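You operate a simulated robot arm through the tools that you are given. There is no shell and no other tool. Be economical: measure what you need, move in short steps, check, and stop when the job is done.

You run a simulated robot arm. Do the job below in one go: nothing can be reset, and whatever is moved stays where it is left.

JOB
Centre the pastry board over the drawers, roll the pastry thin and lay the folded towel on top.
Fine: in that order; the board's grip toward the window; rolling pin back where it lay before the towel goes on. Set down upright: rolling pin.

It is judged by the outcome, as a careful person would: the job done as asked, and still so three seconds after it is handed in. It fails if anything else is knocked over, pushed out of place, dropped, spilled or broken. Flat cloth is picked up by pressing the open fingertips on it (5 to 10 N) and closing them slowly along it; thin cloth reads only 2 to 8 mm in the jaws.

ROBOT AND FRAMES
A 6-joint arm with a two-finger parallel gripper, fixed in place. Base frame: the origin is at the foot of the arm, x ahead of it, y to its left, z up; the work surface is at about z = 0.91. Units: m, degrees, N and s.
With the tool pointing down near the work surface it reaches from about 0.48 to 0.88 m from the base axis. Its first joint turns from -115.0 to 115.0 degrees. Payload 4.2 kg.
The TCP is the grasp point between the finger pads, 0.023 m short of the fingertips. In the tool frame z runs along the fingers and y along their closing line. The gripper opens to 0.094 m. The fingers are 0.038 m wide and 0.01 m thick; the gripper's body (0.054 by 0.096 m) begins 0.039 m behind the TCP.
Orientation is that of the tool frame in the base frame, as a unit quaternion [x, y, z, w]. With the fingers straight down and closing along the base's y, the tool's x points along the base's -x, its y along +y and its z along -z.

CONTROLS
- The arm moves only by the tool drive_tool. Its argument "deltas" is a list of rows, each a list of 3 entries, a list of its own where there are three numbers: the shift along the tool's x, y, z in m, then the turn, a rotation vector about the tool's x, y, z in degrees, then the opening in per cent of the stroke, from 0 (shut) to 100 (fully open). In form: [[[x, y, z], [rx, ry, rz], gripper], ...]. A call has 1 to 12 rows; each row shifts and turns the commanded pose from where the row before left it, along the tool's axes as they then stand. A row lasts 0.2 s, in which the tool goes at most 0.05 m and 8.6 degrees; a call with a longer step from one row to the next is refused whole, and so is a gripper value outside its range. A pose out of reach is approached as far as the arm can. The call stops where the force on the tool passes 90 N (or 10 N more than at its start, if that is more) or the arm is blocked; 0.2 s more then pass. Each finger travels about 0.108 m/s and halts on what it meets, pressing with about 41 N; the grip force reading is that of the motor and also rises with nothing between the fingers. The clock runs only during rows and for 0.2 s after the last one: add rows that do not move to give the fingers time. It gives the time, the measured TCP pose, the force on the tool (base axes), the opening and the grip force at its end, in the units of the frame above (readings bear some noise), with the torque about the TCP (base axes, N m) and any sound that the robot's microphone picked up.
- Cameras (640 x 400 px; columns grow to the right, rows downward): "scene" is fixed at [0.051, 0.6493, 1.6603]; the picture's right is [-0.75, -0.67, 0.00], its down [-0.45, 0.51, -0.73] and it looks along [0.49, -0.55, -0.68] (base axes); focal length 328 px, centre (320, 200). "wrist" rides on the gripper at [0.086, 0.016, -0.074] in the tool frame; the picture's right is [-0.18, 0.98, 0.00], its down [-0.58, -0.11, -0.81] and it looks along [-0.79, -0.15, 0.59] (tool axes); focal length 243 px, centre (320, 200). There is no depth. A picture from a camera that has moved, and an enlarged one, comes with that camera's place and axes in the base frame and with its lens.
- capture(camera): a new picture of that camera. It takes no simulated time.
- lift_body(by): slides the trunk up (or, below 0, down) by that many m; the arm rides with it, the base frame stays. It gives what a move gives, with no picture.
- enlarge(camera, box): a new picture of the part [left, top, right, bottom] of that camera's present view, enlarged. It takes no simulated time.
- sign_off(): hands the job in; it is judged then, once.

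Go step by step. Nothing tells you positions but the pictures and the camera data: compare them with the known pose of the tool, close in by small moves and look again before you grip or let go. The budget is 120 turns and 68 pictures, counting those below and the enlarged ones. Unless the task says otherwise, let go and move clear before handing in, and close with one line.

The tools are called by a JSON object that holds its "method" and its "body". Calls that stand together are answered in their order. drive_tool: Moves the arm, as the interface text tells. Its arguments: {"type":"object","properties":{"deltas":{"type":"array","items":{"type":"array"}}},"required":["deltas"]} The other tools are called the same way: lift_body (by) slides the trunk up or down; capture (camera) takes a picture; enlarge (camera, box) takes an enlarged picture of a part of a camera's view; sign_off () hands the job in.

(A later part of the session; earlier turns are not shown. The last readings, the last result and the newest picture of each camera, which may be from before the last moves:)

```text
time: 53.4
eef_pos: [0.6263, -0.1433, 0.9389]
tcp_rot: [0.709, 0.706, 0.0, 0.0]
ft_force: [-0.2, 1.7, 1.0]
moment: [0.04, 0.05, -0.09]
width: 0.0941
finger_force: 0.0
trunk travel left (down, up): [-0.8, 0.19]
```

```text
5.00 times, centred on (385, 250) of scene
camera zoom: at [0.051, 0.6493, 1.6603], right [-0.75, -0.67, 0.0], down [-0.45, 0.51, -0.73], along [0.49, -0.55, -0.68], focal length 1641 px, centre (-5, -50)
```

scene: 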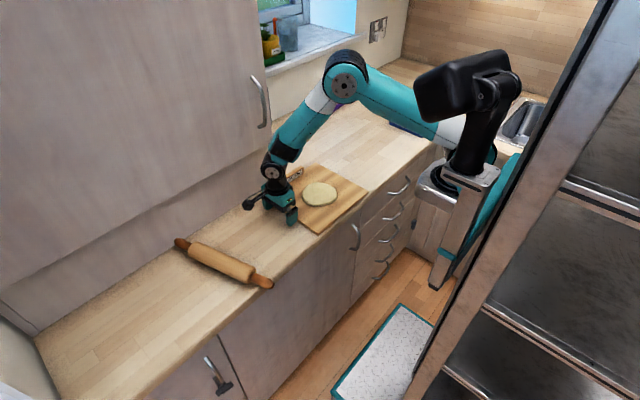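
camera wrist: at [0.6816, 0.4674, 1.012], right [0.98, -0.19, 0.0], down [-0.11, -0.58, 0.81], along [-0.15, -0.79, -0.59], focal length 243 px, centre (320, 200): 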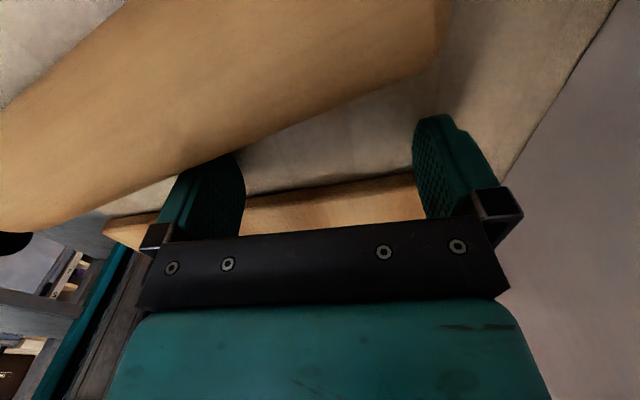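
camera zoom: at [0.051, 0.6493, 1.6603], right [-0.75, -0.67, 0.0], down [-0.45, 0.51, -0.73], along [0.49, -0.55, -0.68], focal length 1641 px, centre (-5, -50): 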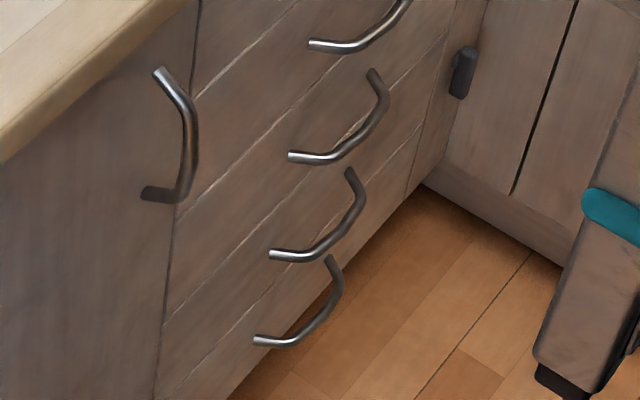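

The drawers' centre line is about 11 mm further in -y than the board. I'll push that last bit, then rise and look.

{"method": "drive_tool", "body": {"deltas": [[[-0.006, 0, 0], [0, 0, 0], 100], [[-0.006, 0, 0], [0, 0, 0], 100], [[0, 0, 0], [0, 0, 0], 100], [[0.015, 0, 0], [0, 0, 0], 100], [[0.02, 0, -0.02], [0, 0, 0], 100], [[0.03, 0, -0.04], [0, 0, 0], 100], [[0.03, 0, -0.04], [0, 0, 0], 100], [[0, 0, -0.05], [0, 0, 0], 100], [[0, 0, -0.05], [0, 0, 0], 100]]}}

{"method": "capture", "body": {"camera": "wrist"}}

{"method": "enlarge", "body": {"camera": "scene", "box": [290, 90, 430, 230]}}

```text
time: 55.4
eef_pos: [0.6284, -0.061, 1.1389]
tcp_rot: [0.708, 0.706, 0.0, 0.0]
ft_force: [1.0, 0.7, 0.8]
moment: [0.02, 0.04, -0.01]
width: 0.0941
finger_force: 0.0
trunk travel left (down, up): [-0.8, 0.19]
```

```text
31 pictures are left
camera wrist: at [0.644, 0.0248, 1.2127], right [0.98, -0.19, 0.0], down [-0.11, -0.58, 0.81], along [-0.15, -0.79, -0.59], focal length 243 px, centre (320, 200)
```

wrist: 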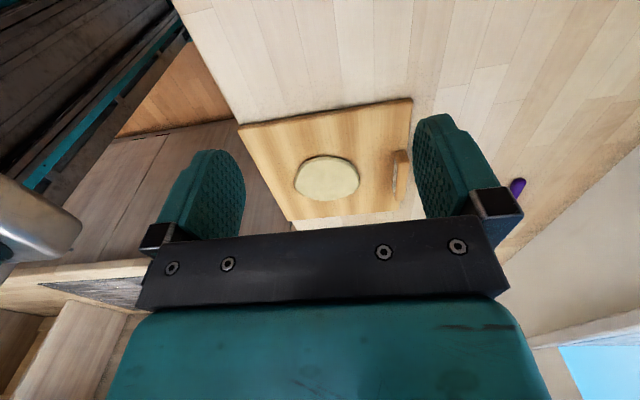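

```text
2.86 times, centred on (360, 160) of scene
camera zoom: at [0.051, 0.6493, 1.6603], right [-0.75, -0.67, 0.0], down [-0.45, 0.51, -0.73], along [0.49, -0.55, -0.68], focal length 938 px, centre (206, 314)
```

zoom: 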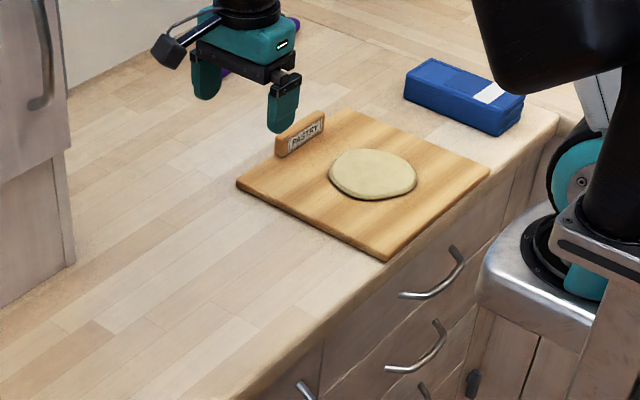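

By both cameras the board is centred on the drawers (y ≈ -0.295) and square, with the grip on the window side. Next I'll go back for the pin.

{"method": "drive_tool", "body": {"deltas": [[[0.045, -0.0015, 0], [0, 0, -8.1], 100]]}}

{"method": "drive_tool", "body": {"deltas": [[[0, 0, 0], [0, 0, -8.1], 100], [[0, 0, 0], [0, 0, -8.1], 100], [[0, 0, 0], [0, 0, -8.1], 100], [[0, 0, 0], [0, 0, -8.1], 100], [[0, 0, 0], [0, 0, -8.1], 100], [[0, 0, 0], [0, 0, -8.1], 100], [[0, 0, 0], [0, 0, -8.1], 100], [[0, 0, 0], [0, 0, -8.1], 100], [[0, 0, 0], [0, 0, -8.1], 100], [[0, 0, 0], [0, 0, -8.1], 100], [[0, 0, 0], [0, 0, -8.1], 100], [[0, 0, 0], [0, 0, -7.7], 100]]}}

```text
time: 55.8
eef_pos: [0.625, -0.016, 1.1381]
tcp_rot: [0.657, 0.754, 0.0, 0.0]
ft_force: [-0.3, -0.9, -0.6]
moment: [0.05, 0.0, 0.0]
width: 0.094
finger_force: 0.0
trunk travel left (down, up): [-0.8, 0.19]
```

```text
time: 58.4
eef_pos: [0.6271, -0.0147, 1.1391]
tcp_rot: [-0.13, 0.991, 0.0, 0.0]
ft_force: [0.1, 0.0, 0.3]
moment: [0.01, -0.01, 0.01]
width: 0.094
finger_force: 0.1
trunk travel left (down, up): [-0.8, 0.19]
```

I'm aligned with the pin's yaw. I'll move over the pin and part-way down.

{"method": "drive_tool", "body": {"deltas": [[[-0.00995, 0.04304, 0], [0, 0, 0], 100], [[-0.00995, 0.04304, 0], [0, 0, 0], 100], [[-0.00995, 0.04304, 0], [0, 0, 0], 100], [[-0.00995, 0.04304, 0], [0, 0, 0], 100], [[-0.00995, 0.04304, 0], [0, 0, 0], 100], [[-0.00995, 0.04304, 0], [0, 0, 0], 100], [[-0.00995, 0.04304, 0], [0, 0, 0], 100], [[-0.00995, 0.04304, 0], [0, 0, 0], 100], [[-0.00995, 0.04304, 0], [0, 0, 0], 100], [[-0.00995, 0.04304, 0], [0, 0, 0], 100], [[0, 0, 0.05], [0, 0, 0], 100], [[0, 0, 0.05], [0, 0, 0], 100]]}}

{"method": "capture", "body": {"camera": "wrist"}}

```text
time: 61.0
eef_pos: [0.6125, 0.427, 1.0379]
tcp_rot: [-0.128, 0.992, 0.0, 0.0]
ft_force: [-0.1, 0.1, -0.3]
moment: [0.01, 0.01, 0.0]
width: 0.094
finger_force: 0.1
trunk travel left (down, up): [-0.8, 0.19]
```

```text
29 pictures are left
camera wrist: at [0.5254, 0.4198, 1.1114], right [-0.07, 1.0, 0.0], down [0.59, 0.04, 0.81], along [0.8, 0.06, -0.59], focal length 243 px, centre (320, 200)
```

wrist: 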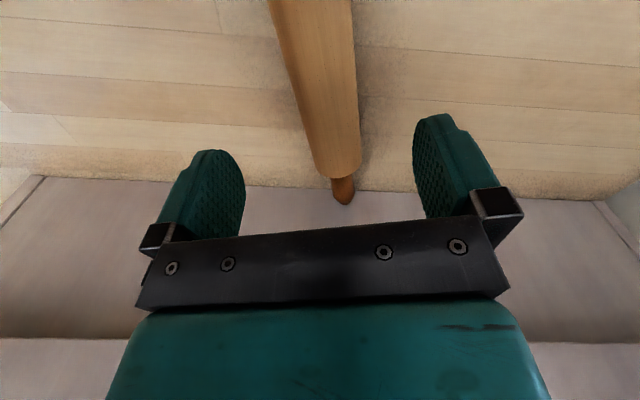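

The pin is centred and aligned. I'll grip it at z ≈ 0.940, slightly higher for finger clearance while rolling, and test the lift slowly.

{"method": "drive_tool", "body": {"deltas": [[[0, 0, 0.04], [0, 0, 0], 100], [[0, 0, 0.035], [0, 0, 0], 100], [[0, 0, 0.023], [0, 0, 0], 100], [[0, 0, 0], [0, 0, 0], 75], [[0, 0, 0], [0, 0, 0], 60], [[0, 0, 0], [0, 0, 0], 45], [[0, 0, 0], [0, 0, 0], 20], [[0, 0, 0], [0, 0, 0], 0], [[0, 0, 0], [0, 0, 0], 0]]}}

{"method": "drive_tool", "body": {"deltas": [[[0, 0, -0.005], [0, 0, 0], 0], [[0, 0, -0.01], [0, 0, 0], 0], [[0, 0, -0.015], [0, 0, 0], 0], [[0, 0, -0.025], [0, 0, 0], 0], [[0, 0, -0.025], [0, 0, 0], 0], [[0, 0, -0.025], [0, 0, 0], 0], [[0, 0, -0.025], [0, 0, 0], 0]]}}

```text
time: 63.0
eef_pos: [0.6147, 0.4264, 0.9398]
tcp_rot: [-0.128, 0.992, 0.0, 0.0]
ft_force: [-0.5, -0.3, -0.1]
moment: [0.04, -0.16, -0.06]
width: 0.048
finger_force: 41.5
trunk travel left (down, up): [-0.8, 0.19]
```

```text
time: 64.6
eef_pos: [0.6154, 0.4256, 1.0675]
tcp_rot: [-0.129, 0.992, 0.0, 0.0]
ft_force: [-0.6, -0.2, -3.5]
moment: [0.03, -0.04, 0.02]
width: 0.0477
finger_force: 40.7
trunk travel left (down, up): [-0.8, 0.19]
```

The pin is held firmly. The board's grip would collide with the pin's far handle if I centred the pin, so I'll roll with the pin lying along x, shifted toward -x, sweeping in y. Now I'll carry it over the pastry.

{"method": "drive_tool", "body": {"deltas": [[[0.0375, 0, -0.02], [0, 0, 0], 0], [[0.0375, 0, 0], [0, 0, 0], 0], [[0, 0, 0], [0, 0, 7.5], 0], [[0, 0, 0], [0, 0, 7.4], 0], [[0, -0.045, 0], [0, 0, 0], 0], [[0, -0.045, 0], [0, 0, 0], 0], [[0, -0.045, 0], [0, 0, 0], 0], [[0, -0.045, 0], [0, 0, 0], 0], [[0, -0.045, 0], [0, 0, 0], 0], [[0, -0.045, 0], [0, 0, 0], 0], [[0, -0.045, 0], [0, 0, 0], 0], [[0, -0.045, 0], [0, 0, 0], 0]]}}

{"method": "drive_tool", "body": {"deltas": [[[0, -0.045, 0], [0, 0, 0], 0], [[0, -0.045, 0], [0, 0, 0], 0], [[0, -0.045, 0], [0, 0, 0], 0], [[0, -0.045, 0], [0, 0, 0], 0], [[0, -0.045, 0], [0, 0, 0], 0], [[0, -0.045, 0], [0, 0, 0], 0], [[0, -0.03, 0], [0, 0, 0], 0], [[0, 0, 0.03], [0, 0, 0], 0], [[0, 0, 0.03], [0, 0, 0], 0]]}}

{"method": "capture", "body": {"camera": "wrist"}}

{"method": "enlarge", "body": {"camera": "scene", "box": [290, 90, 430, 230]}}

```text
time: 67.2
eef_pos: [0.5416, 0.0492, 1.0904]
tcp_rot: [0.0, 1.0, 0.0, 0.0]
ft_force: [0.6, 1.0, -3.9]
moment: [0.01, -0.02, -0.02]
width: 0.0477
finger_force: 41.0
trunk travel left (down, up): [-0.8, 0.19]
```

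```text
time: 69.2
eef_pos: [0.5392, -0.2538, 1.0299]
tcp_rot: [0.002, 1.0, 0.001, 0.0]
ft_force: [-0.3, -0.7, -3.4]
moment: [-0.02, -0.04, 0.02]
width: 0.0478
finger_force: 41.2
trunk travel left (down, up): [-0.8, 0.19]
```

```text
28 pictures are left
camera wrist: at [0.4516, -0.2384, 1.1028], right [0.19, 0.98, 0.0], down [0.58, -0.11, 0.81], along [0.79, -0.15, -0.59], focal length 243 px, centre (320, 200)
```

wrist: 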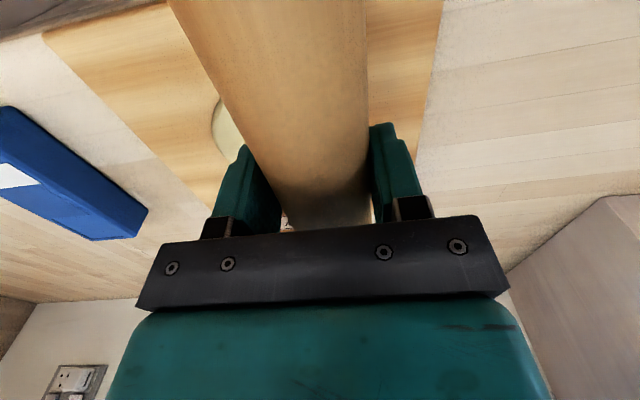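

```text
2.86 times, centred on (360, 160) of scene
camera zoom: at [0.051, 0.6493, 1.6603], right [-0.75, -0.67, 0.0], down [-0.45, 0.51, -0.73], along [0.49, -0.55, -0.68], focal length 938 px, centre (206, 314)
```

zoom: 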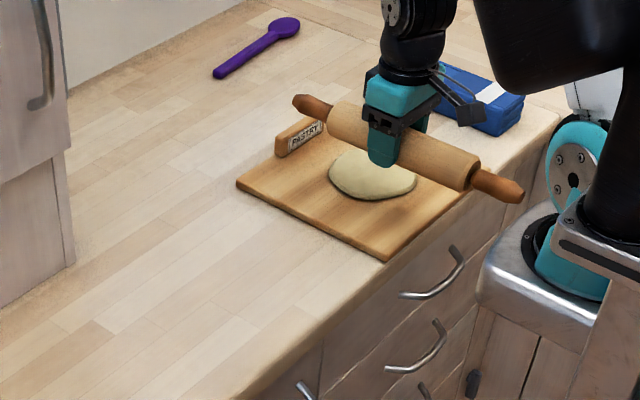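

The pin's far tip clears the grip by about 9 mm, and the barrel spans the pastry. I'll move over the pastry's centre and lower until I feel contact.

{"method": "drive_tool", "body": {"deltas": [[[0, -0.035, 0], [0, 0, 0], 0], [[0, 0, 0.03], [0, 0, 0], 0], [[0, 0, 0.02], [0, 0, 0], 0], [[0, 0, 0.008], [0, 0, 0], 0], [[0, 0, 0], [0, 0, 0], 0]]}}

{"method": "drive_tool", "body": {"deltas": [[[0, 0, 0.002], [0, 0, 0], 0], [[0, 0, 0.002], [0, 0, 0], 0], [[0, 0, 0], [0, 0, 0], 0]]}}

{"method": "enlarge", "body": {"camera": "scene", "box": [290, 90, 430, 230]}}

```text
time: 70.4
eef_pos: [0.54, -0.2867, 0.9726]
tcp_rot: [0.002, 1.0, 0.0, 0.0]
ft_force: [0.1, 0.7, -3.1]
moment: [0.0, -0.01, 0.01]
width: 0.0474
finger_force: 41.2
trunk travel left (down, up): [-0.8, 0.19]
```

```text
time: 71.2
eef_pos: [0.5384, -0.2861, 0.9694]
tcp_rot: [0.002, 1.0, 0.0, 0.0]
ft_force: [-0.4, -0.2, -3.8]
moment: [0.0, -0.02, 0.0]
width: 0.0475
finger_force: 40.9
trunk travel left (down, up): [-0.8, 0.19]
```

```text
2.86 times, centred on (360, 160) of scene
camera zoom: at [0.051, 0.6493, 1.6603], right [-0.75, -0.67, 0.0], down [-0.45, 0.51, -0.73], along [0.49, -0.55, -0.68], focal length 938 px, centre (206, 314)
```

zoom: 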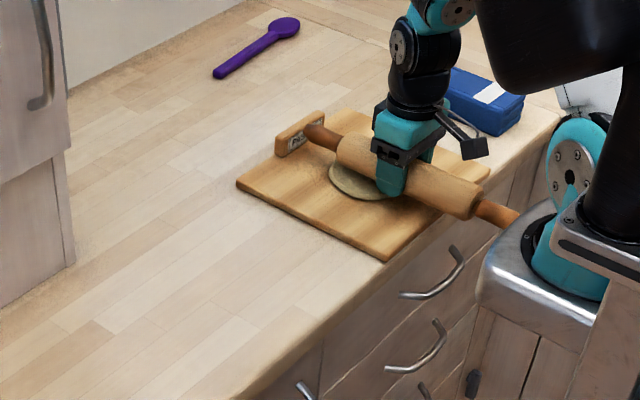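

Not in contact yet (pin underside at about 0.939). I'll lower further in 1–2 mm steps.

{"method": "drive_tool", "body": {"deltas": [[[0, 0, 0.002], [0, 0, 0], 0], [[0, 0, 0.001], [0, 0, 0], 0], [[0, 0, 0], [0, 0, 0], 0]]}}

{"method": "drive_tool", "body": {"deltas": [[[0, 0, 0.002], [0, 0, 0], 0], [[0, 0, 0.001], [0, 0, 0], 0], [[0, 0, 0], [0, 0, 0], 0]]}}

{"method": "drive_tool", "body": {"deltas": [[[0, 0, 0.001], [0, 0, 0], 0], [[0, 0, 0.001], [0, 0, 0], 0], [[0, 0, 0], [0, 0, 0], 0]]}}

```text
time: 72.0
eef_pos: [0.5397, -0.2862, 0.9652]
tcp_rot: [0.001, 1.0, 0.0, 0.0]
ft_force: [0.6, -0.6, -2.7]
moment: [0.02, -0.03, 0.0]
width: 0.0474
finger_force: 41.2
trunk travel left (down, up): [-0.8, 0.19]
```

```text
time: 72.8
eef_pos: [0.5393, -0.2867, 0.9619]
tcp_rot: [0.002, 1.0, 0.001, -0.001]
ft_force: [-0.8, -0.4, -3.0]
moment: [0.02, -0.05, -0.03]
width: 0.0472
finger_force: 41.3
trunk travel left (down, up): [-0.8, 0.19]
```

```text
time: 73.6
eef_pos: [0.5389, -0.2878, 0.9597]
tcp_rot: [0.002, 1.0, 0.0, 0.0]
ft_force: [-0.2, 0.2, -4.1]
moment: [0.05, -0.05, -0.02]
width: 0.0474
finger_force: 40.7
trunk travel left (down, up): [-0.8, 0.19]
```

{"method": "drive_tool", "body": {"deltas": [[[0, 0, 0.001], [0, 0, 0], 0], [[0, 0, 0.001], [0, 0, 0], 0], [[0, 0, 0], [0, 0, 0], 0]]}}

{"method": "drive_tool", "body": {"deltas": [[[0, 0, 0.001], [0, 0, 0], 0], [[0, 0, 0.001], [0, 0, 0], 0], [[0, 0, 0], [0, 0, 0], 0]]}}

{"method": "enlarge", "body": {"camera": "scene", "box": [320, 110, 400, 190]}}

```text
time: 74.4
eef_pos: [0.5388, -0.2862, 0.9587]
tcp_rot: [0.002, 1.0, 0.0, -0.001]
ft_force: [-0.2, -0.7, -5.1]
moment: [0.0, -0.01, 0.0]
width: 0.0477
finger_force: 40.9
trunk travel left (down, up): [-0.8, 0.19]
```

```text
time: 75.2
eef_pos: [0.54, -0.2869, 0.9564]
tcp_rot: [0.001, 1.0, 0.001, 0.0]
ft_force: [0.1, 0.3, -2.9]
moment: [0.0, -0.02, 0.02]
width: 0.0475
finger_force: 41.3
trunk travel left (down, up): [-0.8, 0.19]
```

```text
5.00 times, centred on (360, 150) of scene
camera zoom: at [0.051, 0.6493, 1.6603], right [-0.75, -0.67, 0.0], down [-0.45, 0.51, -0.73], along [0.49, -0.55, -0.68], focal length 1641 px, centre (120, 450)
```

zoom: 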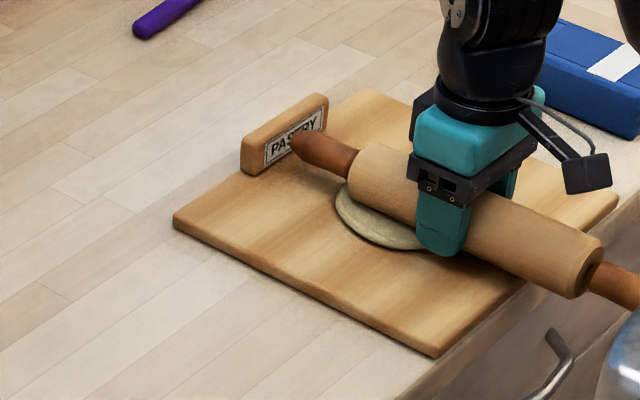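

It's very close to the pastry now, so I'll continue in 1 mm steps.

{"method": "drive_tool", "body": {"deltas": [[[0, 0, 0.001], [0, 0, 0], 0], [[0, 0, 0.0005], [0, 0, 0], 0], [[0, 0, 0], [0, 0, 0], 0]]}}

{"method": "drive_tool", "body": {"deltas": [[[0, 0, 0.001], [0, 0, 0], 0], [[0, 0, 0.0005], [0, 0, 0], 0], [[0, 0, 0], [0, 0, 0], 0]]}}

{"method": "drive_tool", "body": {"deltas": [[[0, 0, 0.001], [0, 0, 0], 0], [[0, 0, 0.0005], [0, 0, 0], 0], [[0, 0, 0], [0, 0, 0], 0]]}}

```text
time: 76.0
eef_pos: [0.5404, -0.2873, 0.9549]
tcp_rot: [0.002, 1.0, 0.0, -0.001]
ft_force: [0.4, 0.4, -3.0]
moment: [0.03, 0.01, 0.0]
width: 0.0477
finger_force: 41.3
trunk travel left (down, up): [-0.8, 0.19]
```

```text
time: 76.8
eef_pos: [0.5392, -0.2874, 0.9541]
tcp_rot: [0.002, 1.0, 0.0, 0.001]
ft_force: [3.4, 1.0, 12.6]
moment: [0.05, 0.65, -0.11]
width: 0.0476
finger_force: 40.8
trunk travel left (down, up): [-0.8, 0.19]
```

```text
time: 77.6
eef_pos: [0.54, -0.2883, 0.9523]
tcp_rot: [0.001, 1.0, 0.0, 0.001]
ft_force: [-0.1, 1.8, 36.1]
moment: [-0.04, 0.08, 0.43]
width: 0.0475
finger_force: 40.6
trunk travel left (down, up): [-0.8, 0.19]
```

Contact is at TCP z ≈ 0.954. I'll ease the load a little and make a first short slow sweep, then check.

{"method": "drive_tool", "body": {"deltas": [[[0, 0, -0.001], [0, 0, 0], 0], [[0, 0.006, 0], [0, 0, 0], 0], [[0, 0.008, 0], [0, 0, 0], 0], [[0, 0.008, 0], [0, 0, 0], 0], [[0, 0.008, 0], [0, 0, 0], 0], [[0, 0.008, 0], [0, 0, 0], 0], [[0, 0, 0], [0, 0, 0], 0]]}}

{"method": "enlarge", "body": {"camera": "scene", "box": [320, 110, 400, 190]}}

```text
time: 79.2
eef_pos: [0.5381, -0.2485, 0.9537]
tcp_rot: [0.001, 1.0, 0.001, -0.002]
ft_force: [-0.2, -5.5, 9.2]
moment: [-0.23, -0.61, -0.23]
width: 0.0476
finger_force: 40.7
trunk travel left (down, up): [-0.8, 0.19]
```

```text
5.00 times, centred on (360, 150) of scene
camera zoom: at [0.051, 0.6493, 1.6603], right [-0.75, -0.67, 0.0], down [-0.45, 0.51, -0.73], along [0.49, -0.55, -0.68], focal length 1641 px, centre (120, 450)
```

zoom: 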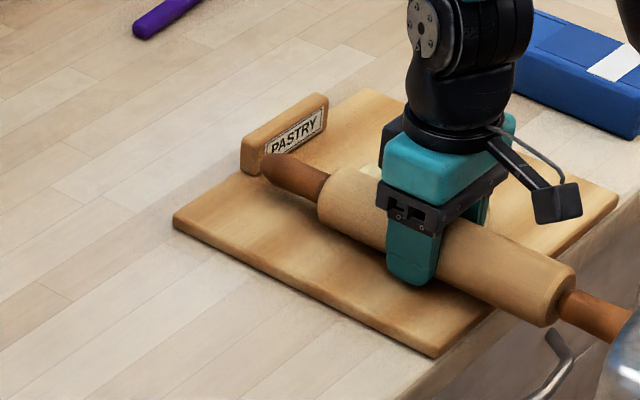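

The board stays put. I'll make full strokes across the pastry and back.

{"method": "drive_tool", "body": {"deltas": [[[0, -0.01, 0], [0, 0, 0], 0], [[0, -0.012, 0], [0, 0, 0], 0], [[0, -0.012, 0], [0, 0, 0], 0], [[0, -0.012, 0], [0, 0, 0], 0], [[0, -0.012, 0], [0, 0, 0], 0], [[0, -0.012, 0], [0, 0, 0], 0], [[0, -0.012, 0], [0, 0, 0], 0], [[0, -0.01, 0], [0, 0, 0], 0]]}}

{"method": "enlarge", "body": {"camera": "scene", "box": [320, 110, 400, 190]}}

```text
time: 81.0
eef_pos: [0.5372, -0.3412, 0.953]
tcp_rot: [0.002, 1.0, 0.0, 0.001]
ft_force: [-0.4, 0.0, -3.8]
moment: [0.01, -0.03, 0.02]
width: 0.0474
finger_force: 41.0
trunk travel left (down, up): [-0.8, 0.19]
```

```text
5.00 times, centred on (360, 150) of scene
camera zoom: at [0.051, 0.6493, 1.6603], right [-0.75, -0.67, 0.0], down [-0.45, 0.51, -0.73], along [0.49, -0.55, -0.68], focal length 1641 px, centre (120, 450)
```

zoom: 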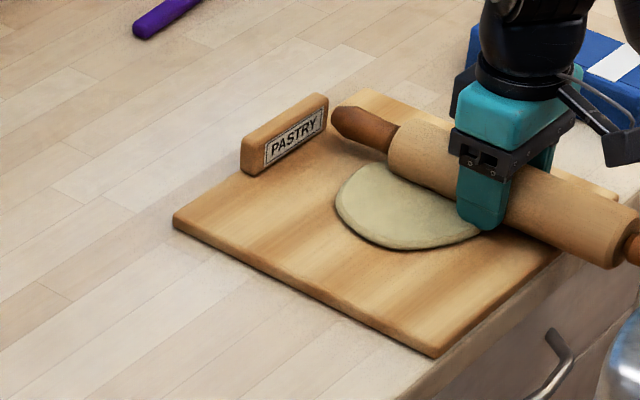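

Off the pastry the force returns to just the pin's weight, so contact was with the pastry only. I'll make more strokes, lowering 1 mm each time and watching the force.

{"method": "drive_tool", "body": {"deltas": [[[0, 0.01, 0.0], [0, 0, 0], 0], [[0, 0.012, 0], [0, 0, 0], 0], [[0, 0.012, 0], [0, 0, 0], 0], [[0, 0.012, 0], [0, 0, 0], 0], [[0, 0.012, 0], [0, 0, 0], 0], [[0, 0, 0], [0, 0, 0], 0]]}}

{"method": "drive_tool", "body": {"deltas": [[[0, 0.012, 0.0], [0, 0, 0], 0], [[0, 0.012, 0], [0, 0, 0], 0], [[0, 0.012, 0], [0, 0, 0], 0], [[0, 0.012, 0], [0, 0, 0], 0], [[0, -0.012, 0.001], [0, 0, 0], 0], [[0, -0.012, 0], [0, 0, 0], 0], [[0, -0.012, 0], [0, 0, 0], 0], [[0, -0.012, 0], [0, 0, 0], 0], [[0, 0, 0], [0, 0, 0], 0]]}}

```text
time: 82.4
eef_pos: [0.5383, -0.2827, 0.9517]
tcp_rot: [0.002, 1.0, 0.0, 0.0]
ft_force: [-0.9, 0.0, -3.4]
moment: [0.0, -0.04, 0.02]
width: 0.0475
finger_force: 40.8
trunk travel left (down, up): [-0.8, 0.19]
```

```text
time: 84.4
eef_pos: [0.5381, -0.2854, 0.9529]
tcp_rot: [0.001, 1.0, 0.0, 0.0]
ft_force: [-0.5, 3.5, 16.6]
moment: [0.08, 0.55, -0.22]
width: 0.0476
finger_force: 41.3
trunk travel left (down, up): [-0.8, 0.19]
```

That worked: the pastry yields and gets thinner as the pin passes. I'll continue with more strokes, lowering gradually.

{"method": "drive_tool", "body": {"deltas": [[[0, -0.015, 0], [0, 0, 0], 0], [[0, -0.015, 0], [0, 0, 0], 0], [[0, -0.015, 0], [0, 0, 0], 0], [[0, -0.015, 0], [0, 0, 0], 0], [[0, 0.015, 0], [0, 0, 0], 0], [[0, 0.015, 0], [0, 0, 0], 0], [[0, 0.015, 0], [0, 0, 0], 0], [[0, 0.015, 0], [0, 0, 0], 0], [[0, 0.015, 0], [0, 0, 0], 0], [[0, 0.015, 0], [0, 0, 0], 0], [[0, 0.015, 0], [0, 0, 0], 0], [[0, 0.015, 0], [0, 0, 0], 0]]}}

{"method": "drive_tool", "body": {"deltas": [[[0, -0.015, 0.001], [0, 0, 0], 0], [[0, -0.015, 0], [0, 0, 0], 0], [[0, -0.015, 0], [0, 0, 0], 0], [[0, -0.015, 0], [0, 0, 0], 0], [[0, 0, 0], [0, 0, 0], 0]]}}

{"method": "drive_tool", "body": {"deltas": [[[0, -0.015, 0], [0, 0, 0], 0], [[0, -0.015, 0], [0, 0, 0], 0], [[0, -0.015, 0], [0, 0, 0], 0], [[0, -0.015, 0], [0, 0, 0], 0], [[0, 0, 0], [0, 0, 0], 0]]}}

{"method": "enlarge", "body": {"camera": "scene", "box": [320, 110, 400, 190]}}

```text
time: 87.0
eef_pos: [0.5384, -0.2227, 0.9521]
tcp_rot: [0.001, 1.0, 0.001, 0.001]
ft_force: [0.3, -2.7, 4.9]
moment: [-0.12, -0.83, -0.2]
width: 0.0479
finger_force: 41.0
trunk travel left (down, up): [-0.8, 0.19]
```

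```text
time: 88.2
eef_pos: [0.5382, -0.2827, 0.9496]
tcp_rot: [0.001, 1.0, 0.0, 0.0]
ft_force: [0.3, 4.7, 9.9]
moment: [0.13, -0.46, 0.07]
width: 0.0476
finger_force: 41.4
trunk travel left (down, up): [-0.8, 0.19]
```

```text
time: 89.4
eef_pos: [0.5383, -0.3442, 0.9501]
tcp_rot: [0.001, 1.0, 0.0, 0.0]
ft_force: [-0.4, 0.5, -4.0]
moment: [0.03, -0.02, -0.02]
width: 0.0473
finger_force: 40.8
trunk travel left (down, up): [-0.8, 0.19]
```

```text
5.00 times, centred on (360, 150) of scene
camera zoom: at [0.051, 0.6493, 1.6603], right [-0.75, -0.67, 0.0], down [-0.45, 0.51, -0.73], along [0.49, -0.55, -0.68], focal length 1641 px, centre (120, 450)
```

zoom: 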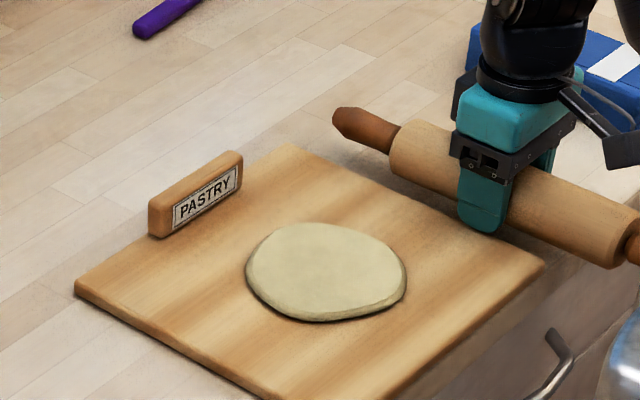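

The last return stroke caught the pastry's edge and dragged the board about 10 cm in +y. I'll use the pin in hand to push the board back by its +y edge, then roll with shorter strokes that stay on the pastry.

{"method": "drive_tool", "body": {"deltas": [[[0, 0, -0.03], [0, 0, 0], 0], [[0, 0, -0.04], [0, 0, 0], 0], [[-0.02, 0.04, 0], [0, 0, 0], 0], [[-0.02, 0.045, 0], [0, 0, 0], 0], [[0, 0.045, 0], [0, 0, 0], 0], [[0, 0.045, 0], [0, 0, 0], 0], [[0, 0.045, 0], [0, 0, 0], 0], [[0, 0.045, 0], [0, 0, 0], 0], [[0, 0.045, 0], [0, 0, 0], 0], [[0, 0.045, 0], [0, 0, 0], 0], [[0, 0, 0], [0, 0, 0], 0]]}}

{"method": "enlarge", "body": {"camera": "scene", "box": [290, 90, 430, 230]}}

```text
time: 91.8
eef_pos: [0.5781, 0.0109, 1.0182]
tcp_rot: [0.002, 1.0, 0.0, 0.0]
ft_force: [-0.2, 0.6, -4.1]
moment: [0.0, -0.02, -0.05]
width: 0.0473
finger_force: 40.7
trunk travel left (down, up): [-0.8, 0.19]
```

```text
2.86 times, centred on (360, 160) of scene
camera zoom: at [0.051, 0.6493, 1.6603], right [-0.75, -0.67, 0.0], down [-0.45, 0.51, -0.73], along [0.49, -0.55, -0.68], focal length 938 px, centre (206, 314)
```

zoom: 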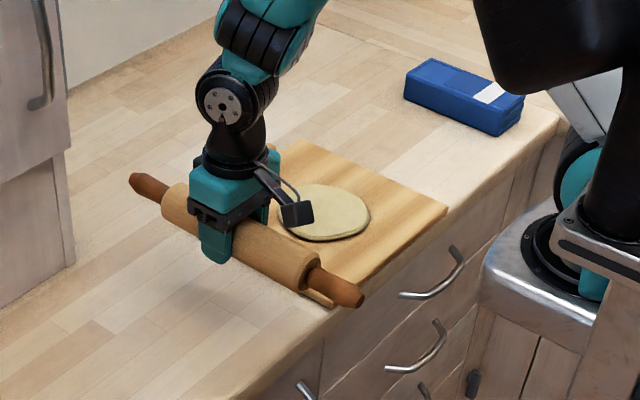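

I'll lower the pin just above the counter outside the board's +y edge and push the board back in -y.

{"method": "drive_tool", "body": {"deltas": [[[0, 0, 0.03], [0, 0, 0], 0], [[0, 0, 0.025], [0, 0, 0], 0], [[0, 0, 0.015], [0, 0, 0], 0], [[0, 0, 0.0075], [0, 0, 0], 0], [[0, 0, 0], [0, 0, 0], 0]]}}

{"method": "drive_tool", "body": {"deltas": [[[0, -0.01, 0], [0, 0, 0], 0], [[0, -0.01, 0], [0, 0, 0], 0], [[0, -0.01, 0], [0, 0, 0], 0], [[0, -0.01, 0], [0, 0, 0], 0], [[0, -0.01, 0], [0, 0, 0], 0], [[0, -0.01, 0], [0, 0, 0], 0], [[0, -0.01, 0], [0, 0, 0], 0], [[0, -0.01, 0], [0, 0, 0], 0], [[0, -0.01, 0], [0, 0, 0], 0], [[0, -0.01, 0], [0, 0, 0], 0]]}}

{"method": "enlarge", "body": {"camera": "scene", "box": [290, 90, 430, 230]}}

```text
time: 93.0
eef_pos: [0.5799, 0.0116, 0.9426]
tcp_rot: [0.002, 1.0, 0.0, 0.001]
ft_force: [0.4, -0.8, -3.2]
moment: [0.0, -0.04, -0.01]
width: 0.0476
finger_force: 40.9
trunk travel left (down, up): [-0.8, 0.19]
```

```text
time: 95.2
eef_pos: [0.5809, -0.0876, 0.9439]
tcp_rot: [0.002, 1.0, 0.0, 0.0]
ft_force: [0.5, 1.3, -4.0]
moment: [0.0, -0.06, 0.03]
width: 0.0473
finger_force: 41.1
trunk travel left (down, up): [-0.8, 0.19]
```

```text
2.86 times, centred on (360, 160) of scene
camera zoom: at [0.051, 0.6493, 1.6603], right [-0.75, -0.67, 0.0], down [-0.45, 0.51, -0.73], along [0.49, -0.55, -0.68], focal length 938 px, centre (206, 314)
```

zoom: 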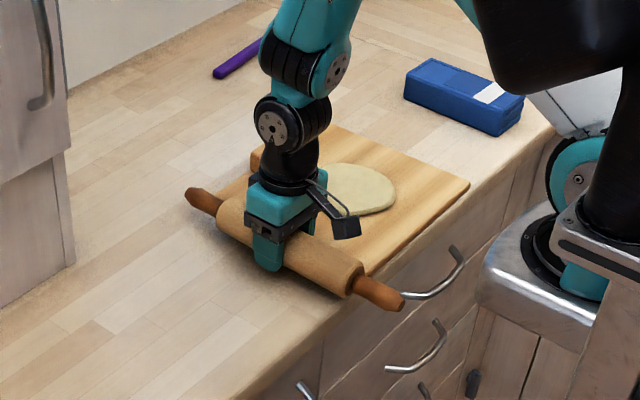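

The edge push works. About 5 cm more will restore the centring.

{"method": "drive_tool", "body": {"deltas": [[[0, -0.008, 0], [0, 0, 0], 0], [[0, -0.01, 0], [0, 0, 0], 0], [[0, -0.01, 0], [0, 0, 0], 0], [[0, -0.01, 0], [0, 0, 0], 0], [[0, -0.008, 0], [0, 0, 0], 0], [[0, -0.006, 0], [0, 0, 0], 0], [[0, 0.015, 0], [0, 0, 0], 0], [[0.01, 0.015, -0.03], [0, 0, 0], 0], [[0.02, 0, -0.03], [0, 0, 0], 0], [[0.01, 0, 0], [0, 0, 0], 0]]}}

{"method": "enlarge", "body": {"camera": "scene", "box": [290, 90, 430, 230]}}

```text
time: 97.4
eef_pos: [0.5381, -0.1098, 1.0025]
tcp_rot: [0.002, 1.0, 0.0, 0.0]
ft_force: [0.1, 0.0, -3.0]
moment: [0.01, -0.02, 0.01]
width: 0.0474
finger_force: 41.0
trunk travel left (down, up): [-0.8, 0.19]
```

```text
2.86 times, centred on (360, 160) of scene
camera zoom: at [0.051, 0.6493, 1.6603], right [-0.75, -0.67, 0.0], down [-0.45, 0.51, -0.73], along [0.49, -0.55, -0.68], focal length 938 px, centre (206, 314)
```

zoom: 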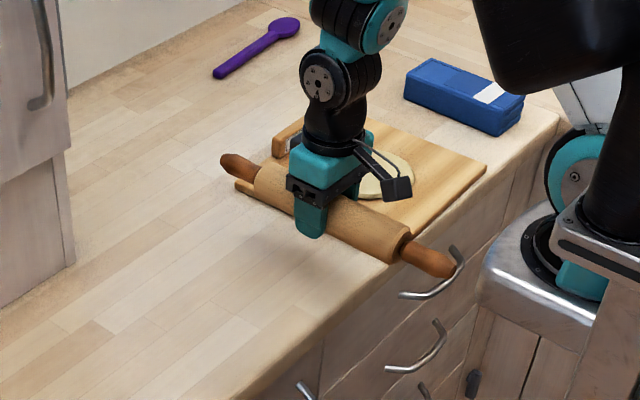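

The board is back on its mark. I'll return over the pastry's centre, press lightly, and make short strokes that stay within the pastry.

{"method": "drive_tool", "body": {"deltas": [[[0, -0.045, 0], [0, 0, 0], 0], [[0, -0.045, 0], [0, 0, 0], 0], [[0, -0.045, 0], [0, 0, 0], 0], [[0, -0.043, 0], [0, 0, 0], 0], [[0, 0, 0.03], [0, 0, 0], 0], [[0, 0, 0.015], [0, 0, 0], 0], [[0, 0, 0.004], [0, 0, 0], 0], [[0, 0, 0.001], [0, 0, 0], 0], [[0, 0, 0], [0, 0, 0], 0]]}}

{"method": "drive_tool", "body": {"deltas": [[[0, 0, 0.001], [0, 0, 0], 0], [[0, 0, 0.0005], [0, 0, 0], 0], [[0, 0, 0], [0, 0, 0], 0]]}}

```text
time: 99.4
eef_pos: [0.539, -0.2874, 0.9542]
tcp_rot: [0.002, 1.0, 0.0, -0.001]
ft_force: [0.5, 0.8, -3.1]
moment: [-0.03, -0.02, 0.0]
width: 0.0475
finger_force: 40.9
trunk travel left (down, up): [-0.8, 0.19]
```

```text
time: 100.2
eef_pos: [0.5386, -0.2877, 0.9511]
tcp_rot: [0.001, 1.0, -0.001, 0.0]
ft_force: [-0.3, -0.2, -3.3]
moment: [0.0, -0.04, 0.01]
width: 0.0476
finger_force: 41.2
trunk travel left (down, up): [-0.8, 0.19]
```

{"method": "drive_tool", "body": {"deltas": [[[0, 0, 0.001], [0, 0, 0], 0], [[0, 0, 0.0005], [0, 0, 0], 0], [[0, 0, 0], [0, 0, 0], 0]]}}

{"method": "drive_tool", "body": {"deltas": [[[0, 0, 0.001], [0, 0, 0], 0], [[0, 0, 0], [0, 0, 0], 0]]}}

```text
time: 101.0
eef_pos: [0.5382, -0.2873, 0.9501]
tcp_rot: [0.002, 1.0, 0.0, 0.0]
ft_force: [-4.5, 1.2, 12.8]
moment: [0.02, -0.2, 0.02]
width: 0.0475
finger_force: 40.6
trunk travel left (down, up): [-0.8, 0.19]
```

```text
time: 101.6
eef_pos: [0.5394, -0.2881, 0.9504]
tcp_rot: [0.002, 1.0, -0.001, 0.001]
ft_force: [-0.3, 2.8, 18.6]
moment: [0.09, 1.19, -0.12]
width: 0.0475
finger_force: 40.6
trunk travel left (down, up): [-0.8, 0.19]
```

The load is about 20 N. I'll make short strokes of ±3 cm around the centre.

{"method": "drive_tool", "body": {"deltas": [[[0, 0.01, 0], [0, 0, 0], 0], [[0, 0.01, 0], [0, 0, 0], 0], [[0, 0.01, 0], [0, 0, 0], 0], [[0, -0.012, 0], [0, 0, 0], 0], [[0, -0.012, 0], [0, 0, 0], 0], [[0, -0.012, 0], [0, 0, 0], 0], [[0, -0.012, 0], [0, 0, 0], 0], [[0, -0.012, 0], [0, 0, 0], 0], [[0, 0.01, 0], [0, 0, 0], 0], [[0, 0.01, 0], [0, 0, 0], 0], [[0, 0.01, 0], [0, 0, 0], 0]]}}

{"method": "enlarge", "body": {"camera": "scene", "box": [290, 90, 430, 230]}}

```text
time: 104.0
eef_pos: [0.5393, -0.2876, 0.9504]
tcp_rot: [0.001, 1.0, 0.0, 0.0]
ft_force: [-1.5, -5.6, 13.8]
moment: [-0.19, -0.29, 0.02]
width: 0.0475
finger_force: 41.4
trunk travel left (down, up): [-0.8, 0.19]
```

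```text
2.86 times, centred on (360, 160) of scene
camera zoom: at [0.051, 0.6493, 1.6603], right [-0.75, -0.67, 0.0], down [-0.45, 0.51, -0.73], along [0.49, -0.55, -0.68], focal length 938 px, centre (206, 314)
```

zoom: 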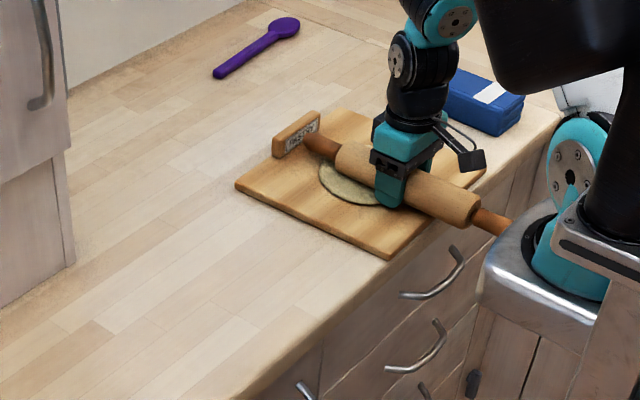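

The board is steady and the pastry is spreading. I'll keep going with short strokes, lowering slightly each round.

{"method": "drive_tool", "body": {"deltas": [[[0, 0.01, 0.001], [0, 0, 0], 0], [[0, 0.01, 0], [0, 0, 0], 0], [[0, 0.012, 0], [0, 0, 0], 0], [[0, -0.013, 0], [0, 0, 0], 0], [[0, -0.013, 0], [0, 0, 0], 0], [[0, -0.013, 0], [0, 0, 0], 0], [[0, -0.013, 0], [0, 0, 0], 0], [[0, -0.013, 0], [0, 0, 0], 0], [[0, 0.011, 0], [0, 0, 0], 0], [[0, 0.011, 0], [0, 0, 0], 0], [[0, 0.011, 0], [0, 0, 0], 0]]}}

{"method": "drive_tool", "body": {"deltas": [[[0, 0.01, 0.001], [0, 0, 0], 0], [[0, 0.01, 0], [0, 0, 0], 0], [[0, 0.012, 0], [0, 0, 0], 0], [[0, -0.013, 0], [0, 0, 0], 0], [[0, -0.013, 0], [0, 0, 0], 0], [[0, -0.013, 0], [0, 0, 0], 0], [[0, -0.013, 0], [0, 0, 0], 0], [[0, -0.013, 0], [0, 0, 0], 0], [[0, 0.011, 0], [0, 0, 0], 0], [[0, 0.011, 0], [0, 0, 0], 0], [[0, 0.011, 0], [0, 0, 0], 0]]}}

{"method": "enlarge", "body": {"camera": "scene", "box": [290, 90, 430, 230]}}

```text
time: 106.4
eef_pos: [0.5375, -0.2892, 0.9481]
tcp_rot: [0.001, 1.0, 0.0, 0.001]
ft_force: [0.1, -3.2, 4.6]
moment: [-0.01, 0.41, 0.15]
width: 0.0473
finger_force: 41.1
trunk travel left (down, up): [-0.8, 0.19]
```

```text
time: 108.8
eef_pos: [0.5381, -0.2876, 0.9484]
tcp_rot: [0.002, 1.0, -0.001, 0.001]
ft_force: [-1.1, -9.9, 28.7]
moment: [-0.24, -0.41, 0.29]
width: 0.0474
finger_force: 41.5
trunk travel left (down, up): [-0.8, 0.19]
```

```text
2.86 times, centred on (360, 160) of scene
camera zoom: at [0.051, 0.6493, 1.6603], right [-0.75, -0.67, 0.0], down [-0.45, 0.51, -0.73], along [0.49, -0.55, -0.68], focal length 938 px, centre (206, 314)
```

zoom: 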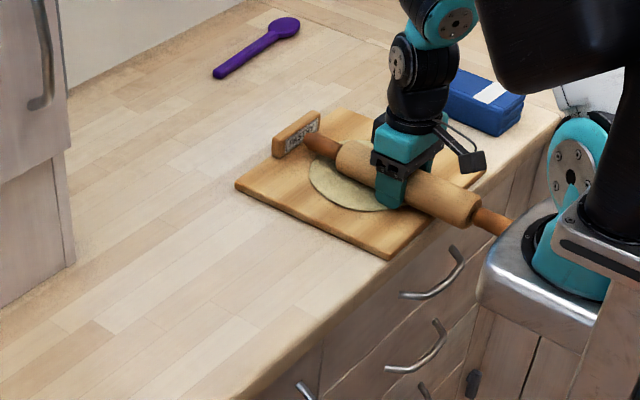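

The pastry is spreading clearly and the board is unmoved. I'll do a few more rounds.

{"method": "drive_tool", "body": {"deltas": [[[0, 0.01, 0], [0, 0, 0], 0], [[0, 0.013, 0], [0, 0, 0], 0], [[0, 0.013, 0], [0, 0, 0], 0], [[0, -0.014, 0], [0, 0, 0], 0], [[0, -0.014, 0], [0, 0, 0], 0], [[0, -0.014, 0], [0, 0, 0], 0], [[0, -0.014, 0], [0, 0, 0], 0], [[0, -0.014, 0], [0, 0, 0], 0], [[0, 0.011, 0], [0, 0, 0], 0], [[0, 0.011, 0], [0, 0, 0], 0], [[0, 0.012, 0], [0, 0, 0], 0]]}}

{"method": "drive_tool", "body": {"deltas": [[[0, 0.01, 0.001], [0, 0, 0], 0], [[0, 0.013, 0], [0, 0, 0], 0], [[0, 0.013, 0], [0, 0, 0], 0], [[0, -0.014, 0], [0, 0, 0], 0], [[0, -0.014, 0], [0, 0, 0], 0], [[0, -0.014, 0], [0, 0, 0], 0], [[0, -0.014, 0], [0, 0, 0], 0], [[0, -0.014, 0], [0, 0, 0], 0], [[0, 0.011, 0], [0, 0, 0], 0], [[0, 0.011, 0], [0, 0, 0], 0], [[0, 0.012, 0], [0, 0, 0], 0]]}}

{"method": "enlarge", "body": {"camera": "scene", "box": [290, 90, 430, 230]}}

```text
time: 111.2
eef_pos: [0.5398, -0.2877, 0.9474]
tcp_rot: [0.0, 1.0, -0.001, 0.002]
ft_force: [4.1, -13.4, 36.4]
moment: [0.11, 1.58, 0.59]
width: 0.0475
finger_force: 41.1
trunk travel left (down, up): [-0.8, 0.19]
```

```text
time: 113.6
eef_pos: [0.5389, -0.291, 0.9475]
tcp_rot: [0.001, 1.0, -0.003, 0.003]
ft_force: [0.1, -27.1, 65.5]
moment: [0.51, 2.04, 0.61]
width: 0.0473
finger_force: 41.4
trunk travel left (down, up): [-0.8, 0.19]
```

```text
2.86 times, centred on (360, 160) of scene
camera zoom: at [0.051, 0.6493, 1.6603], right [-0.75, -0.67, 0.0], down [-0.45, 0.51, -0.73], along [0.49, -0.55, -0.68], focal length 938 px, centre (206, 314)
```

zoom: 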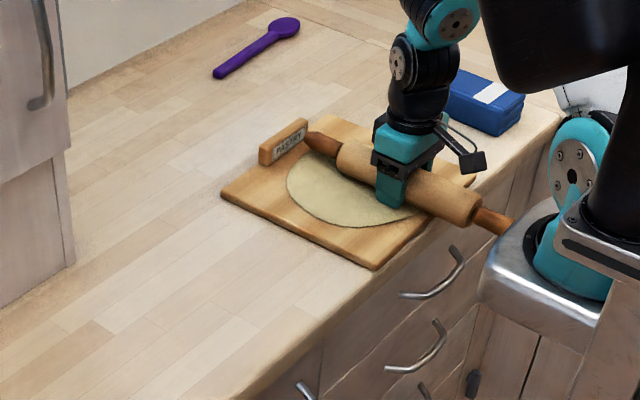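

The pastry is now much wider, and the load has risen sharply, so it's about at its limit. I'll lift straight off and look.

{"method": "drive_tool", "body": {"deltas": [[[0, 0, -0.01], [0, 0, 0], 0], [[0, 0, -0.03], [0, 0, 0], 0], [[0, 0, -0.04], [0, 0, 0], 0], [[0, 0.04, 0], [0, 0, 0], 0], [[0, 0.045, 0], [0, 0, 0], 0], [[0, 0.045, 0], [0, 0, 0], 0], [[0, 0.045, 0], [0, 0, 0], 0], [[0, 0.045, 0], [0, 0, 0], 0], [[0, 0.045, 0], [0, 0, 0], 0], [[0, 0.02, 0], [0, 0, 0], 0]]}}

{"method": "enlarge", "body": {"camera": "scene", "box": [290, 90, 430, 230]}}

```text
time: 115.8
eef_pos: [0.5412, -0.0052, 1.0262]
tcp_rot: [0.002, 1.0, 0.0, 0.001]
ft_force: [-1.5, 0.4, -3.6]
moment: [0.02, -0.02, -0.01]
width: 0.047
finger_force: 40.9
trunk travel left (down, up): [-0.8, 0.19]
```

```text
2.86 times, centred on (360, 160) of scene
camera zoom: at [0.051, 0.6493, 1.6603], right [-0.75, -0.67, 0.0], down [-0.45, 0.51, -0.73], along [0.49, -0.55, -0.68], focal length 938 px, centre (206, 314)
```

zoom: 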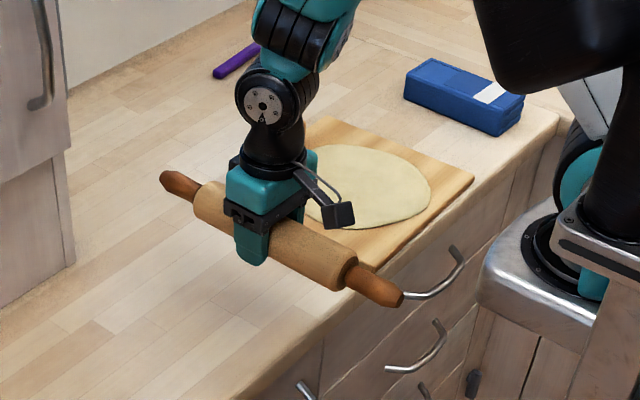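

The pastry is now thin and wide. The board shifted about 3 cm in +y, so I'll nudge it back to its mark by the same edge push.

{"method": "drive_tool", "body": {"deltas": [[[-0.04, 0, 0], [0, 0, 0], 0], [[0, 0, 0.04], [0, 0, 0], 0], [[0, 0, 0.03], [0, 0, 0], 0], [[0, 0, 0.013], [0, 0, 0], 0], [[0, 0, 0], [0, 0, 0], 0]]}}

{"method": "drive_tool", "body": {"deltas": [[[0, -0.03, 0], [0, 0, 0], 0], [[0, -0.03, 0], [0, 0, 0], 0], [[0, -0.02, 0], [0, 0, 0], 0], [[0, -0.01, 0], [0, 0, 0], 0], [[0, -0.01, 0], [0, 0, 0], 0], [[0, -0.01, 0], [0, 0, 0], 0], [[0, -0.01, 0], [0, 0, 0], 0], [[0, -0.01, 0], [0, 0, 0], 0], [[0, -0.006, 0], [0, 0, 0], 0], [[0, 0, 0], [0, 0, 0], 0]]}}

{"method": "drive_tool", "body": {"deltas": [[[0, 0.02, 0], [0, 0, 0], 0], [[0, 0.04, -0.02], [0, 0, 0], 0], [[0, 0.04, -0.03], [0, 0, 0], 0], [[-0.04, 0, -0.02], [0, 0, 0], 0], [[-0.04, 0, 0], [0, 0, 0], 0], [[-0.03, 0, 0], [0, 0, 0], 0]]}}

{"method": "enlarge", "body": {"camera": "scene", "box": [290, 90, 430, 230]}}

```text
time: 117.0
eef_pos: [0.5788, -0.0061, 0.9414]
tcp_rot: [0.002, 1.0, 0.0, 0.001]
ft_force: [-0.6, -0.7, -4.1]
moment: [-0.03, -0.02, -0.02]
width: 0.0472
finger_force: 41.0
trunk travel left (down, up): [-0.8, 0.19]
```

```text
time: 119.2
eef_pos: [0.5791, -0.1395, 0.9436]
tcp_rot: [0.002, 1.0, 0.001, 0.0]
ft_force: [-0.7, 1.8, -3.2]
moment: [0.04, 0.01, 0.0]
width: 0.0475
finger_force: 41.0
trunk travel left (down, up): [-0.8, 0.19]
```

```text
time: 120.6
eef_pos: [0.6896, -0.0412, 1.0128]
tcp_rot: [0.002, 1.0, -0.001, 0.0]
ft_force: [-0.7, 0.0, -2.7]
moment: [0.01, -0.04, 0.03]
width: 0.0473
finger_force: 41.0
trunk travel left (down, up): [-0.8, 0.19]
```

```text
2.86 times, centred on (360, 160) of scene
camera zoom: at [0.051, 0.6493, 1.6603], right [-0.75, -0.67, 0.0], down [-0.45, 0.51, -0.73], along [0.49, -0.55, -0.68], focal length 938 px, centre (206, 314)
```

zoom: 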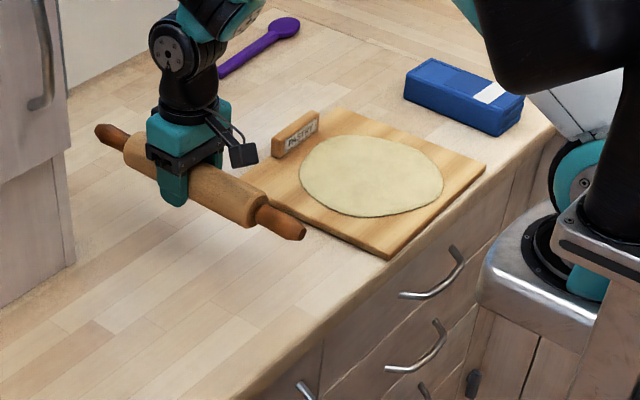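

The board is back on centre and square. I'll set the pin back at its original spot (0.6895, -0.0355, yaw about 2°).

{"method": "drive_tool", "body": {"deltas": [[[0, 0.0055, 0], [0, 0, -2.1], 0], [[0, 0, 0.03], [0, 0, 0], 0], [[0, 0, 0.025], [0, 0, 0], 0], [[0, 0, 0.012], [0, 0, 0], 0], [[0, 0, 0], [0, 0, 0], 0]]}}

{"method": "drive_tool", "body": {"deltas": [[[0, 0, 0.0015], [0, 0, 0], 0], [[0, 0, 0.0015], [0, 0, 0], 0], [[0, 0, 0], [0, 0, 0], 0]]}}

```text
time: 121.8
eef_pos: [0.6913, -0.0352, 0.9462]
tcp_rot: [-0.017, 1.0, 0.001, 0.0]
ft_force: [-0.1, 0.1, -3.4]
moment: [0.03, 0.01, 0.03]
width: 0.0472
finger_force: 40.9
trunk travel left (down, up): [-0.8, 0.19]
```

```text
time: 122.6
eef_pos: [0.6897, -0.0333, 0.9417]
tcp_rot: [-0.017, 1.0, 0.001, 0.0]
ft_force: [-0.2, -0.3, -3.6]
moment: [0.02, -0.03, -0.01]
width: 0.047
finger_force: 41.2
trunk travel left (down, up): [-0.8, 0.19]
```

{"method": "drive_tool", "body": {"deltas": [[[0, 0, 0.0015], [0, 0, 0], 0], [[0, 0, 0.001], [0, 0, 0], 0], [[0, 0, 0], [0, 0, 0], 0]]}}

{"method": "drive_tool", "body": {"deltas": [[[0, 0, 0.001], [0, 0, 0], 0], [[0, 0, 0.0005], [0, 0, 0], 0], [[0, 0, 0], [0, 0, 0], 0]]}}

```text
time: 123.4
eef_pos: [0.6904, -0.0343, 0.9404]
tcp_rot: [-0.016, 1.0, 0.0, 0.0]
ft_force: [-0.5, -0.1, -3.8]
moment: [0.0, -0.03, 0.04]
width: 0.0472
finger_force: 41.0
trunk travel left (down, up): [-0.8, 0.19]
```

```text
time: 124.2
eef_pos: [0.6904, -0.0351, 0.9378]
tcp_rot: [-0.016, 1.0, 0.0, 0.0]
ft_force: [-0.6, -0.2, -3.3]
moment: [0.04, -0.02, -0.02]
width: 0.0472
finger_force: 40.6
trunk travel left (down, up): [-0.8, 0.19]
```

{"method": "drive_tool", "body": {"deltas": [[[0, 0, 0.001], [0, 0, 0], 0], [[0, 0, 0.0005], [0, 0, 0], 0], [[0, 0, 0], [0, 0, 0], 0]]}}

{"method": "drive_tool", "body": {"deltas": [[[0, 0, 0.001], [0, 0, 0], 0], [[0, 0, 0], [0, 0, 0], 0]]}}

```text
time: 125.0
eef_pos: [0.6898, -0.034, 0.9376]
tcp_rot: [-0.016, 1.0, 0.0, 0.0]
ft_force: [-0.3, 0.1, -3.3]
moment: [-0.01, -0.05, 0.03]
width: 0.0472
finger_force: 41.3
trunk travel left (down, up): [-0.8, 0.19]
```

```text
time: 125.6
eef_pos: [0.6901, -0.0342, 0.9362]
tcp_rot: [-0.018, 1.0, 0.001, 0.0]
ft_force: [0.0, 0.5, -2.8]
moment: [0.0, -0.04, 0.0]
width: 0.0473
finger_force: 40.7
trunk travel left (down, up): [-0.8, 0.19]
```

{"method": "drive_tool", "body": {"deltas": [[[0, 0, 0.001], [0, 0, 0], 0], [[0, 0, 0], [0, 0, 0], 0]]}}

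{"method": "enlarge", "body": {"camera": "scene", "box": [270, 120, 370, 200]}}

```text
time: 126.2
eef_pos: [0.6907, -0.0353, 0.934]
tcp_rot: [-0.017, 1.0, 0.0, -0.001]
ft_force: [-0.5, -0.2, -4.4]
moment: [0.0, -0.02, 0.01]
width: 0.0473
finger_force: 41.4
trunk travel left (down, up): [-0.8, 0.19]
```

```text
5.00 times, centred on (320, 160) of scene
camera zoom: at [0.051, 0.6493, 1.6603], right [-0.75, -0.67, 0.0], down [-0.45, 0.51, -0.73], along [0.49, -0.55, -0.68], focal length 1641 px, centre (320, 400)
```

zoom: 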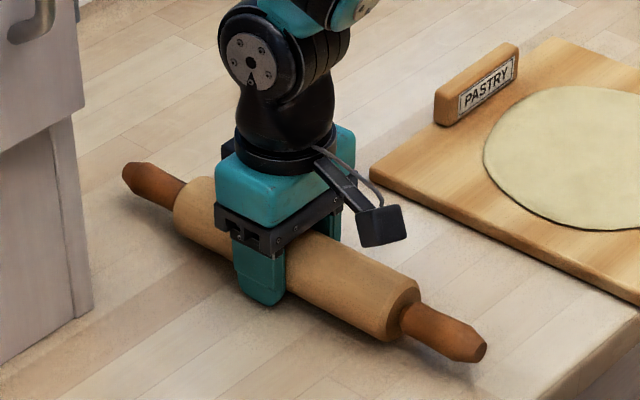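

{"method": "drive_tool", "body": {"deltas": [[[0, 0, 0.001], [0, 0, 0], 0], [[0, 0, 0], [0, 0, 0], 0]]}}

{"method": "drive_tool", "body": {"deltas": [[[0, 0, 0.001], [0, 0, 0], 0], [[0, 0, 0], [0, 0, 0], 0]]}}

```text
time: 126.8
eef_pos: [0.6907, -0.0337, 0.9349]
tcp_rot: [-0.016, 1.0, 0.0, 0.001]
ft_force: [0.3, -0.7, -3.4]
moment: [0.03, -0.08, 0.01]
width: 0.0471
finger_force: 40.7
trunk travel left (down, up): [-0.8, 0.19]
```

```text
time: 127.4
eef_pos: [0.691, -0.0347, 0.9331]
tcp_rot: [-0.016, 1.0, 0.0, 0.001]
ft_force: [-2.0, 0.5, 5.4]
moment: [0.02, -0.32, 0.05]
width: 0.0468
finger_force: 41.4
trunk travel left (down, up): [-0.8, 0.19]
```

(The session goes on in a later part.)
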